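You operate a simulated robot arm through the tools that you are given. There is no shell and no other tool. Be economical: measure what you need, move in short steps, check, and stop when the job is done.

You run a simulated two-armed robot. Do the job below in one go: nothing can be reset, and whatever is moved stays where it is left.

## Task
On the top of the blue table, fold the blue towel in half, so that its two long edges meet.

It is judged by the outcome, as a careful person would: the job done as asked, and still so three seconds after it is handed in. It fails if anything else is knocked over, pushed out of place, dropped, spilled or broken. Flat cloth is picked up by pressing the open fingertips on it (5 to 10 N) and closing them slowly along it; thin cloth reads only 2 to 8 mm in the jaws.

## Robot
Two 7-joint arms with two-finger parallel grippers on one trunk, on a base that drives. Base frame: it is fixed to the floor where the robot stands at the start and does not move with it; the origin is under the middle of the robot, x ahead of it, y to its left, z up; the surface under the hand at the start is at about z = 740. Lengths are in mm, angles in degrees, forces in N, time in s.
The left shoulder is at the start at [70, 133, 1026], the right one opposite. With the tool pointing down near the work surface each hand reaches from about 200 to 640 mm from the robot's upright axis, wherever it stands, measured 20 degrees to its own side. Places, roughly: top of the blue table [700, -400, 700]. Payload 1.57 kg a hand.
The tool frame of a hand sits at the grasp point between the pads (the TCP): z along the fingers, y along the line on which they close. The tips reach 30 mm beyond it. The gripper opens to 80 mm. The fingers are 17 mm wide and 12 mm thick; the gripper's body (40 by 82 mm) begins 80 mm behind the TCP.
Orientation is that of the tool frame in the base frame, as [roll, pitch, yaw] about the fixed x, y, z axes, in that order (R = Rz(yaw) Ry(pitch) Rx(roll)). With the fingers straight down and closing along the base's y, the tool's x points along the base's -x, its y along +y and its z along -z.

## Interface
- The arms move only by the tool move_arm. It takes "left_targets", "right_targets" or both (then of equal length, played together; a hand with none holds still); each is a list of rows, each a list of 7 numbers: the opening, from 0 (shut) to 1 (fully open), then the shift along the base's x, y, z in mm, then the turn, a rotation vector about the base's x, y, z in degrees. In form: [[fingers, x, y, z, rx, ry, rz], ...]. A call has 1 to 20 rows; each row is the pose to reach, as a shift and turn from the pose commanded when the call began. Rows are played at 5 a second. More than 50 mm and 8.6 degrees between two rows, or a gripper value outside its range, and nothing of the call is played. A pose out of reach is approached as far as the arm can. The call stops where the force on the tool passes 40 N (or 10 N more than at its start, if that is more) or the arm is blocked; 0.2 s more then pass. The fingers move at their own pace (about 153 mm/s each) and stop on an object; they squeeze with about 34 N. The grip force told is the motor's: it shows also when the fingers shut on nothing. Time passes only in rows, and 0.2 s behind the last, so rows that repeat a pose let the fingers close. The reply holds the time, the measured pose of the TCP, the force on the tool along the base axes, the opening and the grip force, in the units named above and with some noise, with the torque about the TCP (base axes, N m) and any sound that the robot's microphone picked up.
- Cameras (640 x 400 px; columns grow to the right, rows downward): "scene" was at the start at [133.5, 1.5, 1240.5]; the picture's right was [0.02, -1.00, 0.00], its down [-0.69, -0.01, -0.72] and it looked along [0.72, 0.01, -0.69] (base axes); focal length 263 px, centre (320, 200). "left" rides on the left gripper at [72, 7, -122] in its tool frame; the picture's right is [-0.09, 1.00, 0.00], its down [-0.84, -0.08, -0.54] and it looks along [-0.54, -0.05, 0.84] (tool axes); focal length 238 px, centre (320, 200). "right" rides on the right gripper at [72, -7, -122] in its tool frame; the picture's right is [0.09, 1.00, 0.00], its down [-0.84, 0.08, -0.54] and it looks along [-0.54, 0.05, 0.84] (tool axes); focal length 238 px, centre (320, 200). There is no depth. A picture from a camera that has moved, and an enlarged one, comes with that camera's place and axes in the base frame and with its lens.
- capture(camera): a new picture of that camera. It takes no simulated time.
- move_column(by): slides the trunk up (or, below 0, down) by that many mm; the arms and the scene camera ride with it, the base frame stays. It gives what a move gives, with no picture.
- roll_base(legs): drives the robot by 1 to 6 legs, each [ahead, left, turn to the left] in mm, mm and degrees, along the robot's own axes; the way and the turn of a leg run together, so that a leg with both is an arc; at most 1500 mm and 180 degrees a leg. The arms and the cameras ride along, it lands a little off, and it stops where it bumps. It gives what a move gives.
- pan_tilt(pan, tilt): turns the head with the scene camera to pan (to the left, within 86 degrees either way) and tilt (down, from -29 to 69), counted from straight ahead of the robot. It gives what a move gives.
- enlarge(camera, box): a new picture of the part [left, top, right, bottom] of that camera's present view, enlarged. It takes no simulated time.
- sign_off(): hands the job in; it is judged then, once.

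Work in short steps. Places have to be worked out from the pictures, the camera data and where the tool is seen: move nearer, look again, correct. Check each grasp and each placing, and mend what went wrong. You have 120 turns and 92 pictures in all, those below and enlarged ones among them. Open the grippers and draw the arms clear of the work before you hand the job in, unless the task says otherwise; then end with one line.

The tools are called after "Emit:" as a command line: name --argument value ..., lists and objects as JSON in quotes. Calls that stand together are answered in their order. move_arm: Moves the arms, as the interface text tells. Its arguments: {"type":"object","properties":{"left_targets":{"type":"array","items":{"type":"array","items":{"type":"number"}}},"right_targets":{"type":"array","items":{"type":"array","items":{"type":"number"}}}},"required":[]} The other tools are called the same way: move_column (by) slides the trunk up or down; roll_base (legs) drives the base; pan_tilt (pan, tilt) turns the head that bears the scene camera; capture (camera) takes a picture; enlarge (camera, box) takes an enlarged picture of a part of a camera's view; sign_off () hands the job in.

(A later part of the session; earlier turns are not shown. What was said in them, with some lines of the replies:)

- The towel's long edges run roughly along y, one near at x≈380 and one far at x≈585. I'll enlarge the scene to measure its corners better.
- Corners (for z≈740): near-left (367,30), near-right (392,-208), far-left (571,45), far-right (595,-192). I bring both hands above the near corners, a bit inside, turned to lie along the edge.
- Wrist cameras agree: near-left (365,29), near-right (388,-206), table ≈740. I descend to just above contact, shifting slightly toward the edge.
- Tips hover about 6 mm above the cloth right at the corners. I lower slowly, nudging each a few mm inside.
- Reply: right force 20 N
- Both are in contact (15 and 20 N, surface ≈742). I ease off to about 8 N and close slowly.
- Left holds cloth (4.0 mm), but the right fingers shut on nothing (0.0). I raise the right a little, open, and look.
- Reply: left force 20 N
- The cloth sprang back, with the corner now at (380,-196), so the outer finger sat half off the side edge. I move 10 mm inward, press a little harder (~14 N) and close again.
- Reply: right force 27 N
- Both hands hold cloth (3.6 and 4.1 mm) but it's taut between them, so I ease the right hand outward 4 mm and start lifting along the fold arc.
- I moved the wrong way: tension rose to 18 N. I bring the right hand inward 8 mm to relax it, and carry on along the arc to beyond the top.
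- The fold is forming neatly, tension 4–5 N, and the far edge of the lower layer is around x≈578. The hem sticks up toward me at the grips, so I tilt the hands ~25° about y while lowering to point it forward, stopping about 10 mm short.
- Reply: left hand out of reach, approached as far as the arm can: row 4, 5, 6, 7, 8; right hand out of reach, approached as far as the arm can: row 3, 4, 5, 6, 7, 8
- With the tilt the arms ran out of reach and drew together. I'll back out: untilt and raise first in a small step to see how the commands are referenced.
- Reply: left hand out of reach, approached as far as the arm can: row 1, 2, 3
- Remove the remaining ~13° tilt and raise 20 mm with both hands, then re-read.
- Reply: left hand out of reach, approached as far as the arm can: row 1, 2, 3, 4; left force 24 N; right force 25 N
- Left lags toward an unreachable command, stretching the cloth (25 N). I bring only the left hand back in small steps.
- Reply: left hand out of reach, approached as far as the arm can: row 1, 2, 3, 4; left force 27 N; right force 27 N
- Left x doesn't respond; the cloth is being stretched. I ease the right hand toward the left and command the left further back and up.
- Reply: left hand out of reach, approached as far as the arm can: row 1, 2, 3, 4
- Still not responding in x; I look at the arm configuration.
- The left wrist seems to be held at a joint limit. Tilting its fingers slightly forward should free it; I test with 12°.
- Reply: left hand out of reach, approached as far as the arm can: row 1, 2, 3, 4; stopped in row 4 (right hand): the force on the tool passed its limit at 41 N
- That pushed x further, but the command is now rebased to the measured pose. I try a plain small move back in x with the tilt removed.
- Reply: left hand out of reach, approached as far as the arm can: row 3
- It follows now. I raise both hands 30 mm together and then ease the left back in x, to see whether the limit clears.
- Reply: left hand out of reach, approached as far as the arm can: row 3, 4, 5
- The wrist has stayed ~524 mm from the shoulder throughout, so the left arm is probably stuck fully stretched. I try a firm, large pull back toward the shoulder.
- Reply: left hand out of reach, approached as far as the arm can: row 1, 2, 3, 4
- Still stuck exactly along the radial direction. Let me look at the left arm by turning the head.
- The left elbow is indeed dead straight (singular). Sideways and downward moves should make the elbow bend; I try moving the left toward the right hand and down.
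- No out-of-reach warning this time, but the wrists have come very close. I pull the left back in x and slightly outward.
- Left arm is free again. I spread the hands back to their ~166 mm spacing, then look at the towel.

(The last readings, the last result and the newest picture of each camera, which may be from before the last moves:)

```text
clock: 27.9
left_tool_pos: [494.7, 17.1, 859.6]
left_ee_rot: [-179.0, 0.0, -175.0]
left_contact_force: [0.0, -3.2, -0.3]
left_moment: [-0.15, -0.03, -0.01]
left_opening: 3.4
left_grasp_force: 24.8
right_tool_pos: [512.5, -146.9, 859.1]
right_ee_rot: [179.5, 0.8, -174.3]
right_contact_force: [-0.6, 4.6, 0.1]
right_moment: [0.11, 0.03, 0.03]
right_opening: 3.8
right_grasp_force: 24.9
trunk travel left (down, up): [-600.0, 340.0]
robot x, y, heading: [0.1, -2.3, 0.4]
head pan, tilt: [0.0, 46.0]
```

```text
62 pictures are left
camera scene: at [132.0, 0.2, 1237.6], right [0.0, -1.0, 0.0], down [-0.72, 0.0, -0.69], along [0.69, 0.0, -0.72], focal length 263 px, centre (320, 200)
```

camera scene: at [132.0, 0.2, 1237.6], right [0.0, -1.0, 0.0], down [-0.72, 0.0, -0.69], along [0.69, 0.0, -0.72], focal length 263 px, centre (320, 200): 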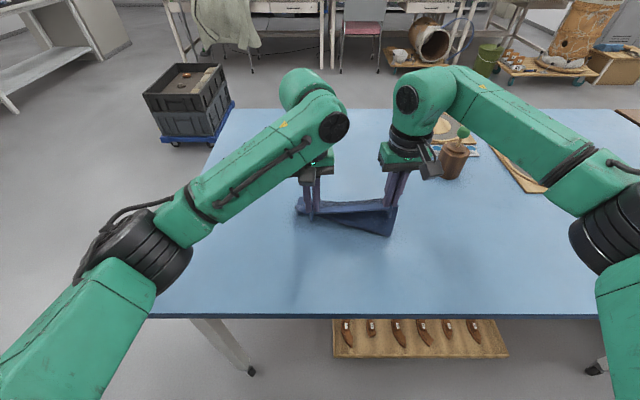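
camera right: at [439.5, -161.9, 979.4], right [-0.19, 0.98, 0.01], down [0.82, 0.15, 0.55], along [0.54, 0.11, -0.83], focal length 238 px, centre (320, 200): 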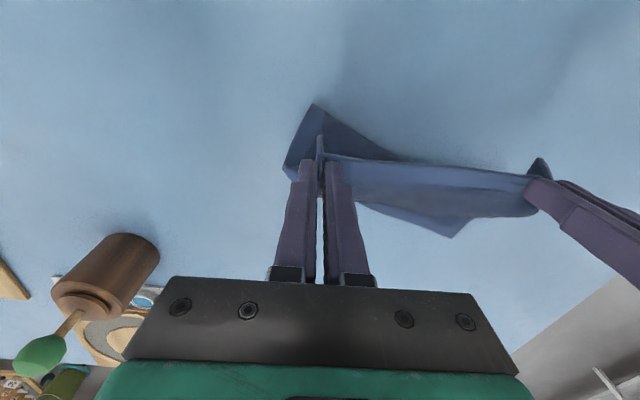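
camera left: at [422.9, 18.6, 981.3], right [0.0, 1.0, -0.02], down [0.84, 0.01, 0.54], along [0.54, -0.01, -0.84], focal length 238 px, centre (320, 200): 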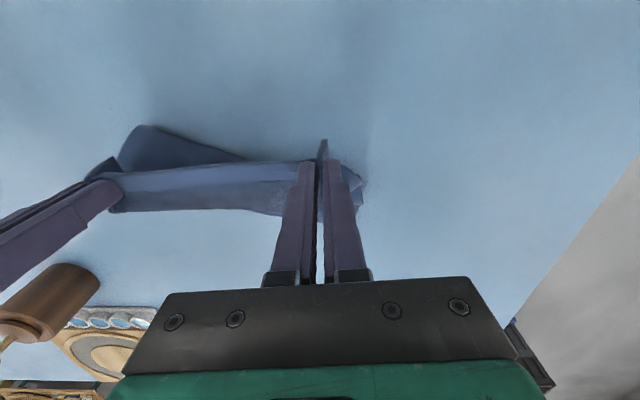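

The lower half got twisted. New plan: lift so the towel hangs free, lower its free edge onto the table near me (x≈350), lay it away from me, then bring the gripped edge back over toward me — then the hem points the right way with vertical fingers.

Emit:
move_arm --left_targets '[[0, 0, 0, 15, 0, 0, 0], [0, -4, 0, 30, 0, 0, 0], [0, -8, 0, 45, 0, 0, 0], [0, -14, 0, 60, 0, 0, 0], [0, -20, 0, 75, 0, 0, 0], [0, -28, 0, 90, 0, 0, 0], [0, -36, 0, 105, 0, 0, 0], [0, -44, 0, 120, 0, 0, 0], [0, -52, 0, 135, 0, 0, 0], [0, -60, 0, 145, 0, 0, 0], [0, -60, 0, 145, 0, 0, 0], [0, -60, 0, 145, 0, 0, 0]]' --right_targets '[[0, 0, 0, 15, 0, 0, 0], [0, -4, 0, 30, 0, 0, 0], [0, -8, 0, 45, 0, 0, 0], [0, -14, 0, 60, 0, 0, 0], [0, -20, 0, 75, 0, 0, 0], [0, -28, 0, 90, 0, 0, 0], [0, -36, 0, 105, 0, 0, 0], [0, -44, 0, 120, 0, 0, 0], [0, -52, 0, 135, 0, 0, 0], [0, -60, 0, 145, 0, 0, 0], [0, -60, 0, 145, 0, 0, 0], [0, -60, 0, 145, 0, 0, 0]]'

Emit:
capture --camera "left"

Emit:
capture --camera "right"

Emit:
capture --camera "scene"

```text
clock: 30.4
left_tool_pos: [436.3, 16.3, 1005.6]
left_ee_rot: [-179.0, 0.0, -175.0]
left_contact_force: [0.3, -2.6, 0.8]
left_moment: [-0.12, -0.03, 0.0]
left_opening: 3.6
left_grasp_force: 24.1
right_tool_pos: [451.7, -146.5, 1003.1]
right_ee_rot: [179.4, 0.8, -174.4]
right_contact_force: [-0.5, 3.4, -0.2]
right_moment: [0.09, 0.01, 0.0]
right_opening: 3.9
right_grasp_force: 24.8
trunk travel left (down, up): [-600.0, 340.0]
robot x, y, heading: [-2.4, -2.7, 0.1]
head pan, tilt: [0.0, 46.0]
```

```text
61 pictures are left
camera left: at [363.7, 17.9, 1127.1], right [0.0, 1.0, -0.02], down [0.84, 0.01, 0.54], along [0.54, -0.01, -0.84], focal length 238 px, centre (320, 200)
```

left: 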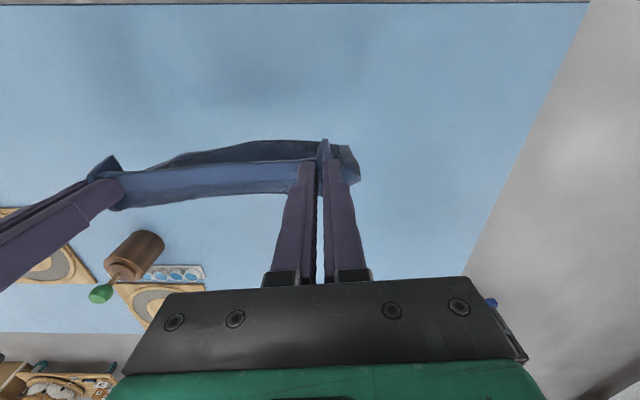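

```text
60 pictures are left
camera right: at [379.8, -161.7, 1124.2], right [-0.19, 0.98, 0.01], down [0.82, 0.15, 0.55], along [0.54, 0.11, -0.83], focal length 238 px, centre (320, 200)
```

right: 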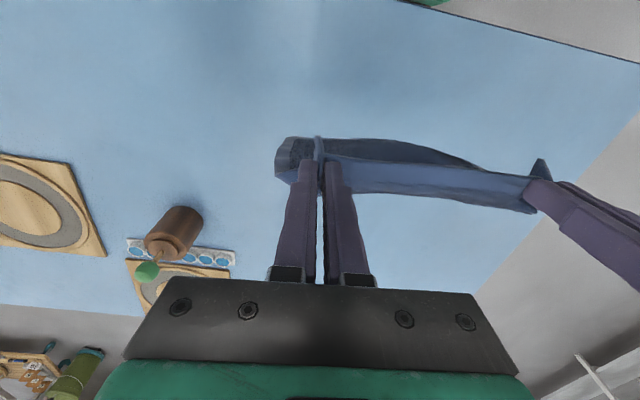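

```text
59 pictures are left
camera scene: at [131.8, 0.1, 1237.7], right [0.0, -1.0, 0.0], down [-0.72, 0.0, -0.69], along [0.69, 0.0, -0.72], focal length 263 px, centre (320, 200)
```

scene: 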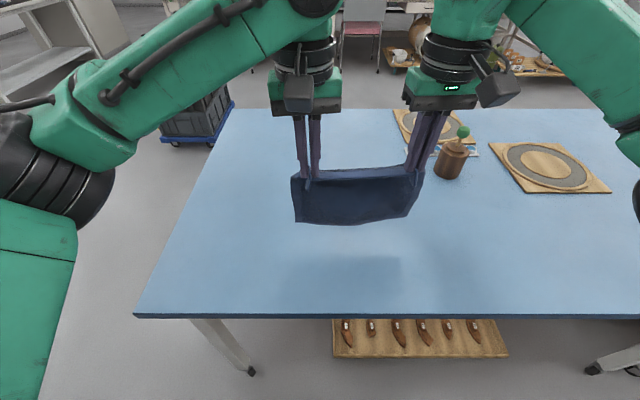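

The hanging cloth looks shorter (~113 mm) than expected (~190), so it may be doubled up. I zoom in.

Emit:
enlarge --camera "scene" --box '[260, 130, 452, 250]'

Emit:
enlarge --camera "left" --box '[80, 110, 400, 310]'

Emit:
enlarge --camera "right" --box '[240, 100, 560, 300]'

```text
3.33 times, centred on (356, 190) of scene
camera zoom: at [131.8, 0.1, 1237.7], right [0.0, -1.0, 0.0], down [-0.72, 0.0, -0.69], along [0.69, 0.0, -0.72], focal length 878 px, centre (200, 233)
```

zoom: 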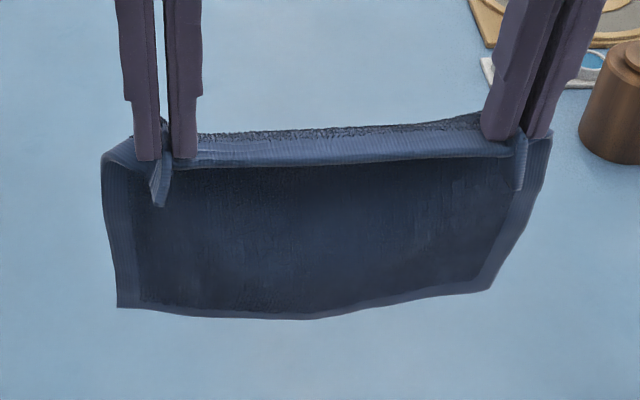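

```text
2.00 times, centred on (240, 210) of left
camera zoom: at [363.7, 17.9, 1127.1], right [0.0, 1.0, -0.02], down [0.84, 0.01, 0.54], along [0.54, -0.01, -0.84], focal length 477 px, centre (480, 180)
```

zoom: 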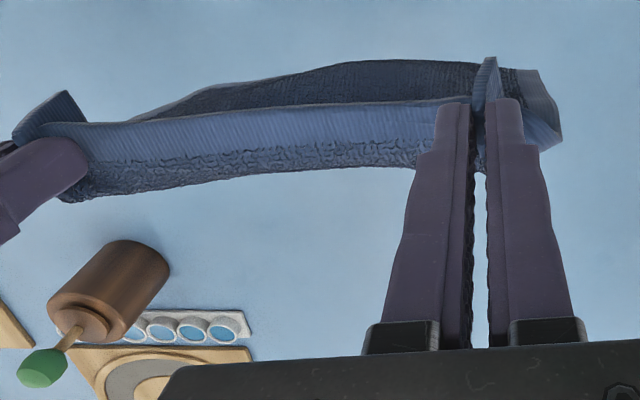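

```text
2.00 times, centred on (400, 200) of right
camera zoom: at [379.8, -161.7, 1124.2], right [-0.19, 0.98, 0.01], down [0.82, 0.15, 0.55], along [0.54, 0.11, -0.83], focal length 477 px, centre (160, 200)
```

zoom: 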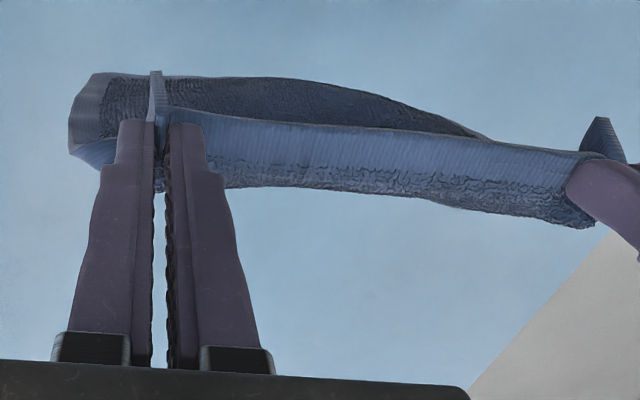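

It hangs full length, bulging away and with its free edge at about (472, z 806); the hem points toward me, as wanted. I carry it toward me to x≈340 and lower until the free edge is just above the table.

Emit:
move_arm --left_targets '[[0, -15, 0, 0, 0, 0, 0], [0, -35, 0, 0, 0, 0, 0], [0, -55, 0, 0, 0, 0, 0], [0, -75, 0, 0, 0, 0, 0], [0, -88, 0, 0, 0, 0, 0], [0, -94, 0, -5, 0, 0, 0], [0, -94, 0, -15, 0, 0, 0], [0, -94, 0, -30, 0, 0, 0], [0, -94, 0, -45, 0, 0, 0], [0, -94, 0, -52, 0, 0, 0], [0, -94, 0, -52, 0, 0, 0], [0, -94, 0, -52, 0, 0, 0]]' --right_targets '[[0, -15, 0, 0, 0, 0, 0], [0, -35, 0, 0, 0, 0, 0], [0, -55, 0, 0, 0, 0, 0], [0, -75, 0, 0, 0, 0, 0], [0, -88, 0, 0, 0, 0, 0], [0, -94, 0, -5, 0, 0, 0], [0, -94, 0, -15, 0, 0, 0], [0, -94, 0, -30, 0, 0, 0], [0, -94, 0, -45, 0, 0, 0], [0, -94, 0, -52, 0, 0, 0], [0, -94, 0, -52, 0, 0, 0], [0, -94, 0, -52, 0, 0, 0]]'

Emit:
capture --camera "scene"

Emit:
capture --camera "left"

```text
clock: 33.0
left_tool_pos: [340.5, 16.7, 952.0]
left_ee_rot: [-179.1, 0.0, -174.8]
left_contact_force: [-0.1, -4.8, -0.1]
left_moment: [-0.16, -0.02, -0.02]
left_opening: 3.7
left_grasp_force: 24.3
right_tool_pos: [357.3, -146.8, 952.2]
right_ee_rot: [179.4, 0.8, -174.4]
right_contact_force: [-1.7, 3.2, -0.6]
right_moment: [0.15, 0.04, 0.04]
right_opening: 3.8
right_grasp_force: 25.1
trunk travel left (down, up): [-600.0, 340.0]
robot x, y, heading: [-3.4, -1.9, -0.4]
head pan, tilt: [0.0, 46.0]
```

```text
55 pictures are left
camera scene: at [132.0, 0.1, 1237.6], right [0.0, -1.0, 0.0], down [-0.72, 0.0, -0.69], along [0.69, 0.0, -0.72], focal length 263 px, centre (320, 200)
```

scene: 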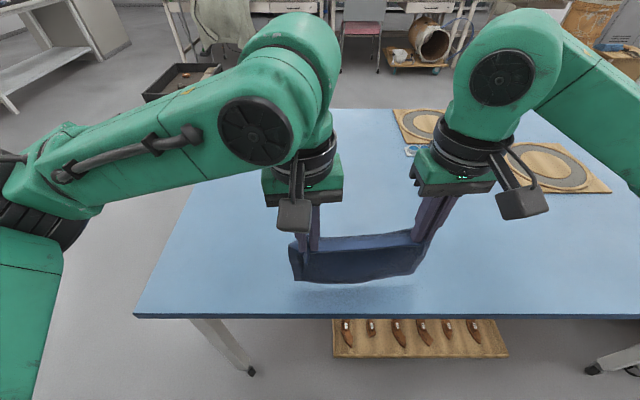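

```text
54 pictures are left
camera left: at [268.9, 18.7, 1074.2], right [0.0, 1.0, -0.02], down [0.84, 0.01, 0.54], along [0.54, -0.01, -0.84], focal length 238 px, centre (320, 200)
```

left: 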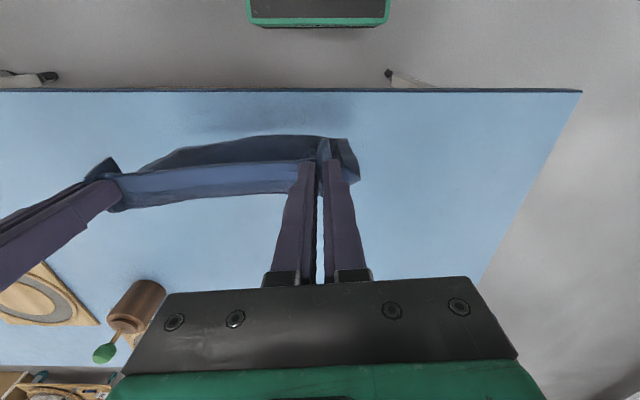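

Free edge hovers ~10 mm above the table around x≈376. I now lower while moving away from me, so it is laid down outward.

Emit:
move_arm --left_targets '[[0, 6, 0, -8, 0, 0, 0], [0, 16, 0, -14, 0, 0, 0], [0, 30, 0, -20, 0, 0, 0], [0, 44, 0, -30, 0, 0, 0], [0, 58, 0, -42, 0, 0, 0], [0, 72, 0, -55, 0, 0, 0], [0, 72, 0, -55, 0, 0, 0]]' --right_targets '[[0, 6, 0, -8, 0, 0, 0], [0, 16, 0, -14, 0, 0, 0], [0, 30, 0, -20, 0, 0, 0], [0, 44, 0, -30, 0, 0, 0], [0, 58, 0, -42, 0, 0, 0], [0, 72, 0, -55, 0, 0, 0], [0, 72, 0, -55, 0, 0, 0]]'

Emit:
capture --camera "scene"

Emit:
capture --camera "left"

```text
clock: 34.6
left_tool_pos: [413.1, 16.9, 896.2]
left_ee_rot: [-179.2, 0.0, -174.8]
left_contact_force: [0.6, -4.3, 0.4]
left_moment: [-0.11, -0.02, -0.05]
left_opening: 3.7
left_grasp_force: 24.5
right_tool_pos: [428.5, -145.5, 896.5]
right_ee_rot: [179.4, 0.7, -174.3]
right_contact_force: [-0.9, 3.5, 0.2]
right_moment: [0.07, 0.02, 0.01]
right_opening: 3.5
right_grasp_force: 25.0
trunk travel left (down, up): [-600.0, 340.0]
robot x, y, heading: [-0.2, 2.1, 0.0]
head pan, tilt: [0.0, 46.0]
```

```text
53 pictures are left
camera scene: at [131.3, 0.1, 1237.7], right [0.0, -1.0, 0.0], down [-0.72, 0.0, -0.69], along [0.69, 0.0, -0.72], focal length 263 px, centre (320, 200)
```

scene: 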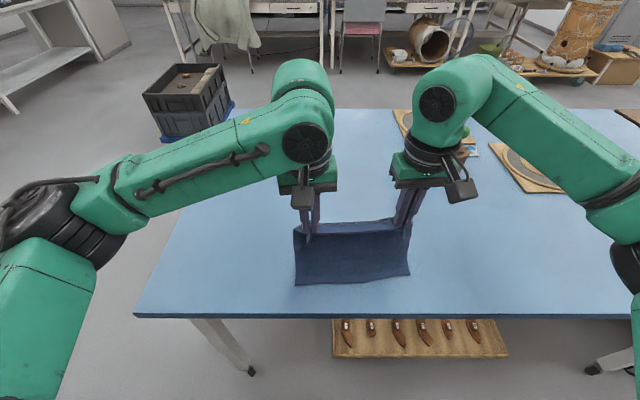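

```text
52 pictures are left
camera left: at [341.0, 18.8, 1019.3], right [0.0, 1.0, -0.02], down [0.84, 0.01, 0.54], along [0.54, -0.01, -0.84], focal length 238 px, centre (320, 200)
```

left: 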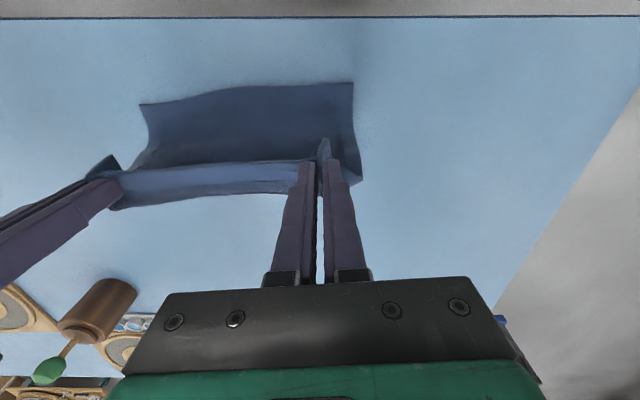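

The free edge has landed cleanly, at about (369,48) to (395,-183). I continue laying outward.

Emit:
move_arm --left_targets '[[0, 14, 0.5, -12, 0, 0, 0], [0, 28, 1, -24, 0, 0, 0], [0, 42, 1.5, -36, 0, 0, 0], [0, 56, 2, -48, 0, 0, 0], [0, 70, 3, -62, 0, 0, 0], [0, 84, 4, -76, 0, 0, 0], [0, 100, 5, -86, 0, 0, 0], [0, 112, 6, -92, 0, 0, 0], [0, 112, 6, -92, 0, 0, 0]]' --right_targets '[[0, 14, 0.5, -12, 0, 0, 0], [0, 28, 1, -24, 0, 0, 0], [0, 42, 1.5, -36, 0, 0, 0], [0, 56, 2, -48, 0, 0, 0], [0, 70, 3, -62, 0, 0, 0], [0, 84, 4, -76, 0, 0, 0], [0, 100, 5, -86, 0, 0, 0], [0, 112, 6, -92, 0, 0, 0], [0, 112, 6, -92, 0, 0, 0]]'

Emit:
capture --camera "scene"

Emit:
capture --camera "left"

Emit:
capture --camera "right"

```text
clock: 36.6
left_tool_pos: [524.9, 22.4, 806.1]
left_ee_rot: [-179.1, 0.0, -174.9]
left_contact_force: [-0.7, -4.0, -0.4]
left_moment: [-0.12, -0.02, -0.02]
left_opening: 3.5
left_grasp_force: 24.6
right_tool_pos: [541.7, -139.8, 803.6]
right_ee_rot: [179.4, 0.9, -174.3]
right_contact_force: [-0.4, 2.8, -0.9]
right_moment: [0.09, 0.01, 0.0]
right_opening: 3.7
right_grasp_force: 24.8
trunk travel left (down, up): [-600.0, 340.0]
robot x, y, heading: [0.9, -0.5, 0.1]
head pan, tilt: [0.0, 46.0]
```

```text
51 pictures are left
camera scene: at [131.6, 0.0, 1237.7], right [0.0, -1.0, 0.0], down [-0.72, 0.0, -0.69], along [0.69, 0.0, -0.72], focal length 263 px, centre (320, 200)
```

scene: 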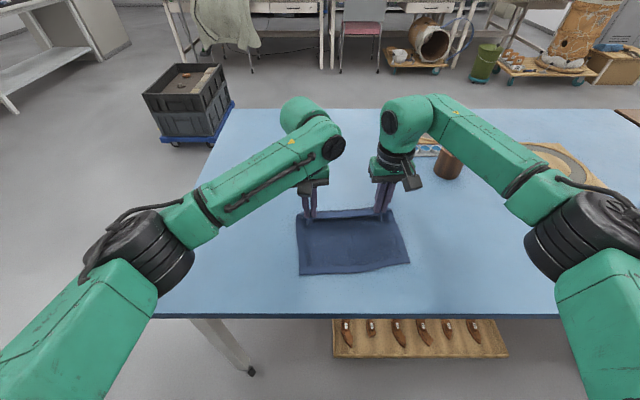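

```text
50 pictures are left
camera left: at [453.5, 24.7, 927.5], right [0.0, 1.0, -0.02], down [0.84, 0.01, 0.54], along [0.54, -0.01, -0.84], focal length 238 px, centre (320, 200)
```

left: 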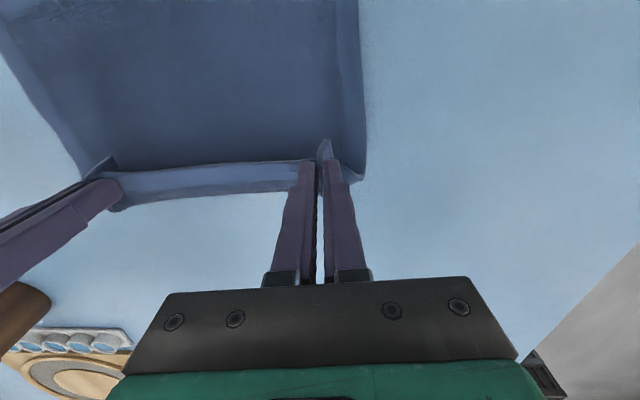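

```text
49 pictures are left
camera right: at [469.5, -155.2, 925.5], right [-0.19, 0.98, 0.01], down [0.82, 0.15, 0.55], along [0.54, 0.11, -0.83], focal length 238 px, centre (320, 200)
```

right: 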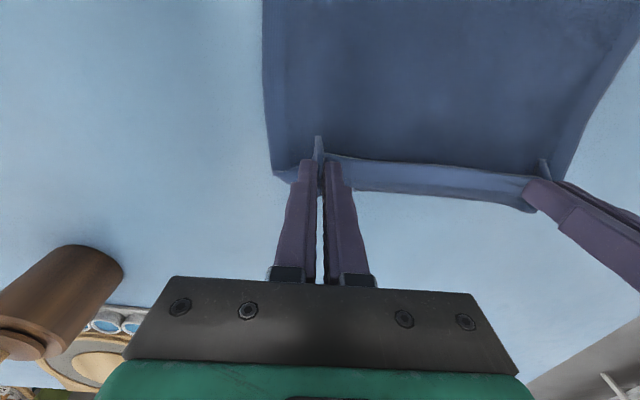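

Towel is laid flat; near edge now runs (393,41)–(423,-189). Now I bring the gripped edge back over in an arc to just above that near edge.

Emit:
move_arm --left_targets '[[0, -5, -0.5, 18, 0, 0, 0], [0, -12, -1.4, 34, 0, 0, 0], [0, -22, -2.6, 44, 0, 0, 0], [0, -34, -4, 48, 0, 0, 0], [0, -47, -5.6, 46, 0, 0, 0.5], [0, -60, -7.2, 40, 0, 0, 1], [0, -73, -8.7, 32, 0, 0, 1], [0, -86, -10.3, 20, 0, 0, 1.5], [0, -98, -11.7, 8, 0, 0, 1.5], [0, -108, -13, -4, 0, 0, 1.5], [0, -108, -13, -4, 0, 0, 1.5]]' --right_targets '[[0, -5, -0.5, 18, 0, 0, 0], [0, -12, -1.4, 34, 0, 0, 0], [0, -22, -2.6, 46, 0, 0, 0], [0, -33, -4, 50, 0, 0, 0], [0, -46, -5.6, 48, 0, 0, 0.5], [0, -58, -7.2, 42, 0, 0, 1], [0, -70, -8.7, 34, 0, 0, 1], [0, -83, -10.3, 22, 0, 0, 1.5], [0, -95, -11.7, 10, 0, 0, 1.5], [0, -104, -13, -2, 0, 0, 1.5], [0, -104, -13, -2, 0, 0, 1.5]]'

Emit:
capture --camera "scene"

Emit:
capture --camera "left"

Emit:
capture --camera "right"

```text
clock: 39.0
left_tool_pos: [417.3, 8.8, 800.8]
left_ee_rot: [-179.1, 0.0, -173.4]
left_contact_force: [0.6, -4.0, -0.2]
left_moment: [-0.11, -0.02, -0.03]
left_opening: 3.8
left_grasp_force: 24.7
right_tool_pos: [436.8, -153.6, 801.7]
right_ee_rot: [179.4, 0.8, -172.9]
right_contact_force: [-0.1, 3.1, 0.2]
right_moment: [0.12, 0.02, -0.05]
right_opening: 3.9
right_grasp_force: 24.5
trunk travel left (down, up): [-600.0, 340.0]
robot x, y, heading: [1.2, 0.1, -0.0]
head pan, tilt: [0.0, 46.0]
```

```text
48 pictures are left
camera scene: at [132.1, 0.1, 1237.6], right [0.0, -1.0, 0.0], down [-0.72, 0.0, -0.69], along [0.69, 0.0, -0.72], focal length 263 px, centre (320, 200)
```

scene: 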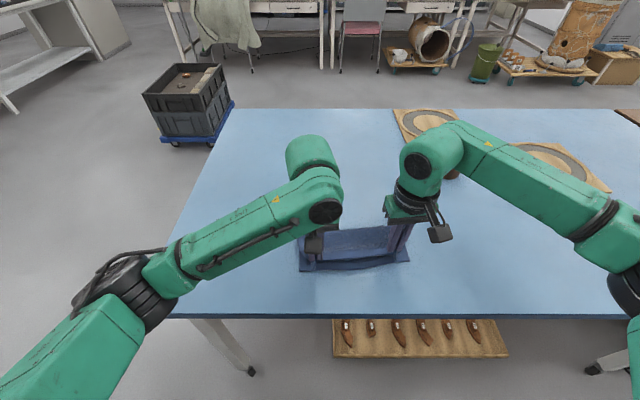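

```text
47 pictures are left
camera left: at [345.0, 9.5, 923.3], right [-0.02, 1.0, -0.02], down [0.84, 0.03, 0.54], along [0.54, 0.0, -0.84], focal length 238 px, centre (320, 200)
```

left: 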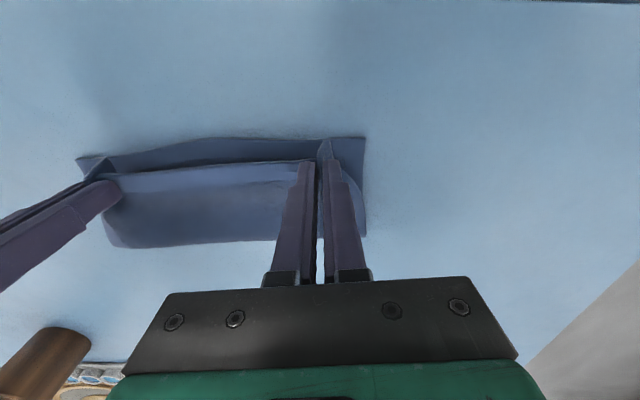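

```text
46 pictures are left
camera right: at [366.2, -170.1, 922.6], right [-0.22, 0.98, 0.01], down [0.81, 0.18, 0.55], along [0.54, 0.13, -0.83], focal length 238 px, centre (320, 200)
```

right: 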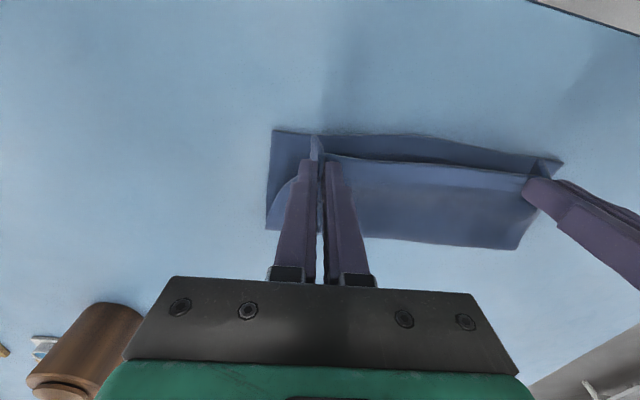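

The gripped edge is now practically above the near edge (404,41)–(428,-191), given its ~12 mm hem inset. I lower straight down.

Emit:
move_arm --left_targets '[[0, -1, 0, -8, 0, 0, 0], [0, -1, 0, -16, 0, 0, 0], [0, -2, 0, -23, 0, 0, 0], [0, -2, 0, -26, 0, 0, 0], [0, -2, 0, -26, 0, 0, 0]]' --right_targets '[[0, -1, 0, -8, 0, 0, 0], [0, -1, 0, -16, 0, 0, 0], [0, -2, 0, -23, 0, 0, 0], [0, -2, 0, -26, 0, 0, 0], [0, -2, 0, -26, 0, 0, 0]]'

Emit:
enlarge --camera "left" --box '[60, 100, 380, 300]'

Emit:
enlarge --camera "right" --box '[250, 90, 570, 290]'

```text
clock: 40.2
left_tool_pos: [415.5, 9.0, 777.0]
left_ee_rot: [-179.1, 0.2, -173.3]
left_contact_force: [1.4, -4.3, 4.9]
left_moment: [-0.17, -0.06, -0.02]
left_opening: 3.7
left_grasp_force: 24.7
right_tool_pos: [434.3, -154.1, 776.3]
right_ee_rot: [179.4, 1.0, -172.8]
right_contact_force: [-0.3, 2.7, 9.3]
right_moment: [0.11, 0.0, -0.02]
right_opening: 3.8
right_grasp_force: 24.3
trunk travel left (down, up): [-600.0, 340.0]
robot x, y, heading: [-2.3, -1.4, -0.1]
head pan, tilt: [0.0, 46.0]
```

```text
2.00 times, centred on (220, 200) of left
camera zoom: at [342.3, 9.7, 898.5], right [-0.02, 1.0, -0.02], down [0.84, 0.03, 0.55], along [0.55, 0.0, -0.84], focal length 477 px, centre (520, 200)
```

zoom: 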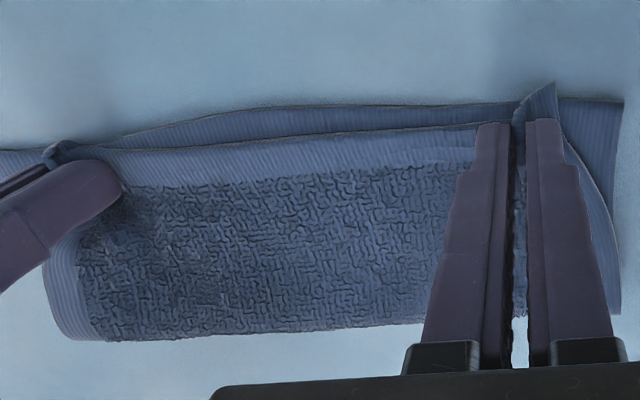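

```text
2.00 times, centred on (410, 190) of right
camera zoom: at [363.0, -170.5, 898.2], right [-0.22, 0.98, 0.01], down [0.81, 0.17, 0.56], along [0.54, 0.13, -0.83], focal length 477 px, centre (140, 220)
```

zoom: 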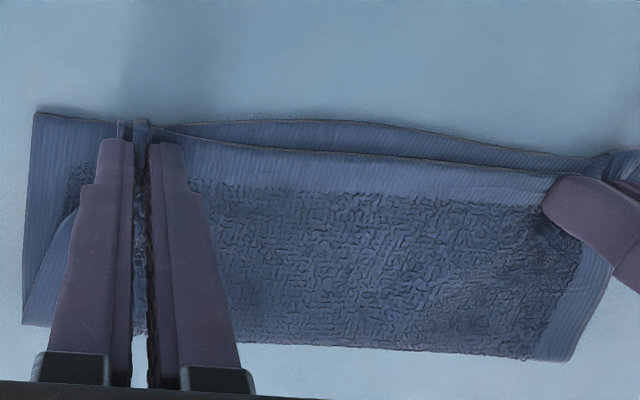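

Both grips sit on the near edge with light contact (5–9 N). I open slowly while in contact, so the fingers spread the bunched cloth back out.

Emit:
move_arm --left_targets '[[0.08, 0, 0, 0, 0, 0, 0], [0.14, 0, 0, 0, 0, 0, 0], [0.2, 0, 0, 0, 0, 0, 0], [0.26, 0, 0, 0, 0, 0, 0], [0.32, 0, 0, 0, 0, 0, 0], [0.38, 0, 0, 0, 0, 0, 0], [0.44, 0, 0, 0, 0, 0, 0], [0.44, 0, 0, 0, 0, 0, 0]]' --right_targets '[[0.08, 0, 0, 0, 0, 0, 0], [0.14, 0, 0, 0, 0, 0, 0], [0.2, 0, 0, 0, 0, 0, 0], [0.26, 0, 0, 0, 0, 0, 0], [0.32, 0, 0, 0, 0, 0, 0], [0.38, 0, 0, 0, 0, 0, 0], [0.44, 0, 0, 0, 0, 0, 0], [0.44, 0, 0, 0, 0, 0, 0]]'

Emit:
enlarge --camera "left" --box '[60, 100, 380, 300]'

Emit:
enlarge --camera "right" --box '[250, 90, 570, 290]'

```text
clock: 42.0
left_tool_pos: [413.3, 9.4, 776.8]
left_ee_rot: [-179.1, 0.1, -173.4]
left_contact_force: [0.9, -1.6, 6.8]
left_moment: [-0.03, -0.03, 0.01]
left_opening: 30.5
left_grasp_force: 0.1
right_tool_pos: [435.3, -155.0, 776.4]
right_ee_rot: [179.4, 0.8, -172.8]
right_contact_force: [0.2, -0.5, 3.2]
right_moment: [0.04, 0.03, -0.03]
right_opening: 34.4
right_grasp_force: 0.1
trunk travel left (down, up): [-600.0, 340.0]
robot x, y, heading: [-1.8, -2.3, -0.3]
head pan, tilt: [0.0, 46.0]
```

```text
2.00 times, centred on (220, 200) of left
camera zoom: at [342.5, 9.3, 898.1], right [-0.02, 1.0, -0.01], down [0.84, 0.03, 0.54], along [0.54, 0.0, -0.84], focal length 477 px, centre (520, 200)
```

zoom: 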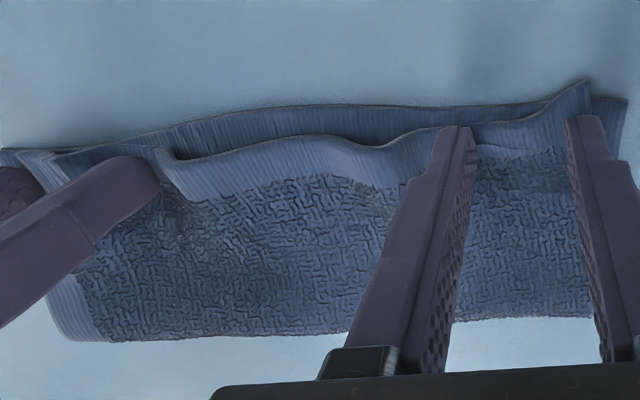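

```text
2.00 times, centred on (410, 190) of right
camera zoom: at [363.2, -171.0, 897.4], right [-0.22, 0.98, 0.01], down [0.81, 0.17, 0.55], along [0.54, 0.13, -0.83], focal length 477 px, centre (140, 220)
```

zoom: 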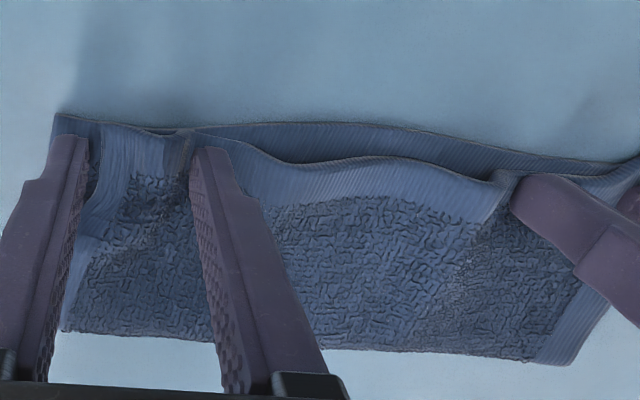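

The corners spread out well. I lift both hands straight up and clear, then look.

Emit:
move_arm --left_targets '[[0.44, 0, 0, 8, 0, 0, 0], [0.44, 0, 0, 25, 0, 0, 0], [0.44, 0, 20, 60, 0, 0, 0], [0.44, 0, 45, 95, 0, 0, 0], [0.44, 0, 85, 115, 0, 0, 0], [0.44, 0, 125, 135, 0, 0, 0]]' --right_targets '[[0.44, 0, 0, 8, 0, 0, 0], [0.44, 0, 0, 25, 0, 0, 0], [0.44, 0, -20, 60, 0, 0, 0], [0.44, 0, -45, 95, 0, 0, 0], [0.44, 0, -80, 115, 0, 0, 0], [0.44, 0, -110, 135, 0, 0, 0]]'

Emit:
enlarge --camera "scene" --box '[260, 180, 452, 300]'

Emit:
capture --camera "left"

Emit:
capture --camera "right"

```text
clock: 43.5
left_tool_pos: [414.3, 134.7, 912.5]
left_ee_rot: [-179.1, 0.0, -173.3]
left_contact_force: [-0.4, -0.7, 0.7]
left_moment: [0.04, -0.05, 0.01]
left_opening: 35.2
left_grasp_force: 0.1
right_tool_pos: [434.6, -263.1, 911.8]
right_ee_rot: [179.4, 0.8, -172.8]
right_contact_force: [-0.8, -0.1, 0.2]
right_moment: [0.04, -0.01, -0.01]
right_opening: 35.1
right_grasp_force: 0.1
trunk travel left (down, up): [-600.0, 340.0]
robot x, y, heading: [-1.2, 0.4, 0.2]
head pan, tilt: [0.0, 46.0]
```

```text
3.33 times, centred on (356, 240) of scene
camera zoom: at [130.7, 0.7, 1237.7], right [0.0, -1.0, 0.0], down [-0.72, 0.0, -0.7], along [0.7, 0.0, -0.72], focal length 878 px, centre (200, 67)
```

zoom: 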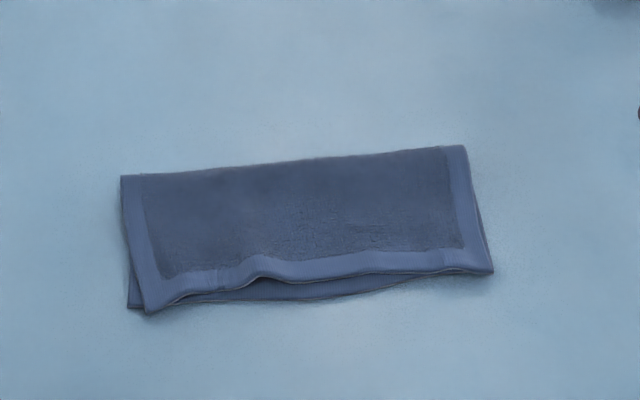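

```text
40 pictures are left
camera left: at [341.9, 135.5, 1033.8], right [-0.02, 1.0, -0.02], down [0.84, 0.03, 0.54], along [0.54, 0.0, -0.84], focal length 238 px, centre (320, 200)
```

left: 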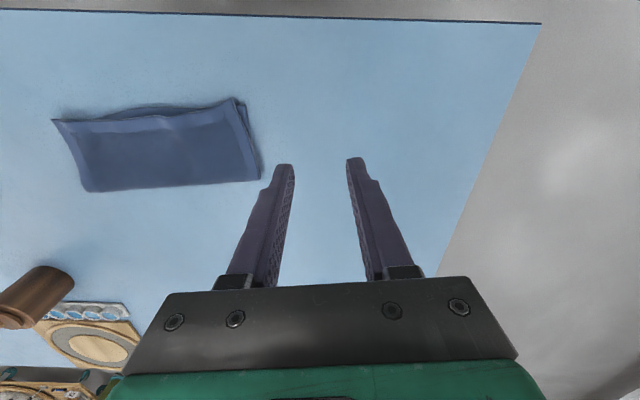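

```text
39 pictures are left
camera right: at [362.9, -280.0, 1032.7], right [-0.22, 0.98, 0.01], down [0.81, 0.18, 0.55], along [0.54, 0.13, -0.83], focal length 238 px, centre (320, 200)
```

right: 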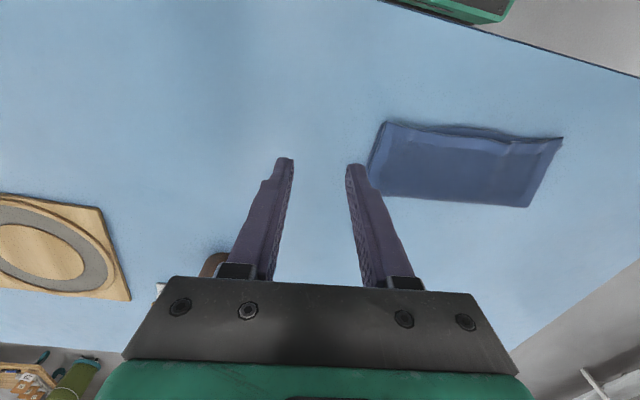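

The towel is folded: hems agree within about 3–8 mm in x, and corners within ~12 mm. I open the grippers fully, draw the arms further up and out, and take a last look.

Emit:
move_arm --left_targets '[[0.7, 0, 15, 20, 0, 0, 0], [1, 0, 30, 40, 0, 0, 0], [1, 0, 40, 60, 0, 0, 0], [1, 0, 40, 60, 0, 0, 0], [1, 0, 40, 60, 0, 0, 0], [1, 0, 40, 60, 0, 0, 0]]' --right_targets '[[0.7, 0, -10, 20, 0, 0, 0], [1, 0, -20, 40, 0, 0, 0], [1, 0, -20, 60, 0, 0, 0], [1, 0, -20, 60, 0, 0, 0], [1, 0, -20, 60, 0, 0, 0], [1, 0, -20, 60, 0, 0, 0]]'

Emit:
capture --camera "scene"

Emit:
enlarge --camera "scene" --box '[280, 200, 424, 290]'

```text
clock: 44.9
left_tool_pos: [415.5, 174.7, 970.3]
left_ee_rot: [-179.1, 0.0, -173.4]
left_contact_force: [0.1, 0.3, -0.8]
left_moment: [0.04, -0.03, -0.02]
left_opening: 80.1
left_grasp_force: 0.0
right_tool_pos: [434.9, -283.1, 971.1]
right_ee_rot: [179.5, 0.8, -172.8]
right_contact_force: [0.3, 1.0, 0.0]
right_moment: [0.04, -0.03, -0.02]
right_opening: 80.0
right_grasp_force: 0.0
trunk travel left (down, up): [-600.0, 340.0]
robot x, y, heading: [-0.9, -2.1, 0.1]
head pan, tilt: [0.0, 46.0]
```

```text
38 pictures are left
camera scene: at [131.9, 0.1, 1237.6], right [0.0, -1.0, 0.0], down [-0.72, 0.0, -0.69], along [0.69, 0.0, -0.72], focal length 263 px, centre (320, 200)
```

scene: 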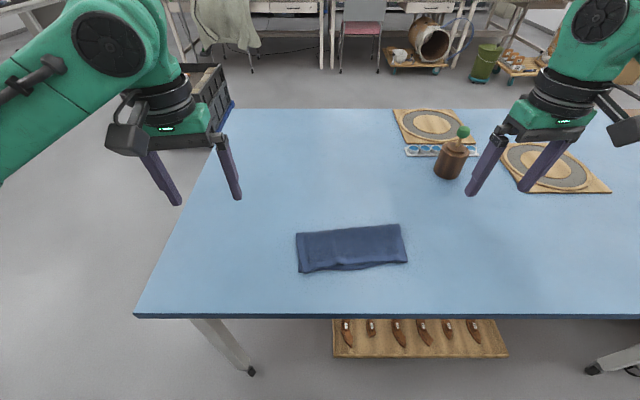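

```text
4.44 times, centred on (352, 245) of scene
camera zoom: at [131.9, 0.1, 1237.6], right [0.0, -1.0, 0.0], down [-0.72, 0.0, -0.69], along [0.69, 0.0, -0.72], focal length 1170 px, centre (178, 0)
```

zoom: 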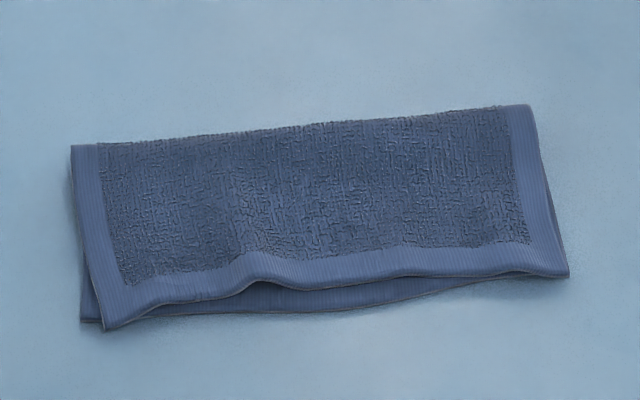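

The towel lies flat and folded in half with its long edges together. Everything else is where it was and both arms are clear, so I hand it in.

Emit:
sign_off

```text
The job is handed in.
```

The blue towel is folded in half on the blue table with its two long edges meeting to within about 8 mm; one corner is about 12 mm off along the edge, and nothing else was disturbed.
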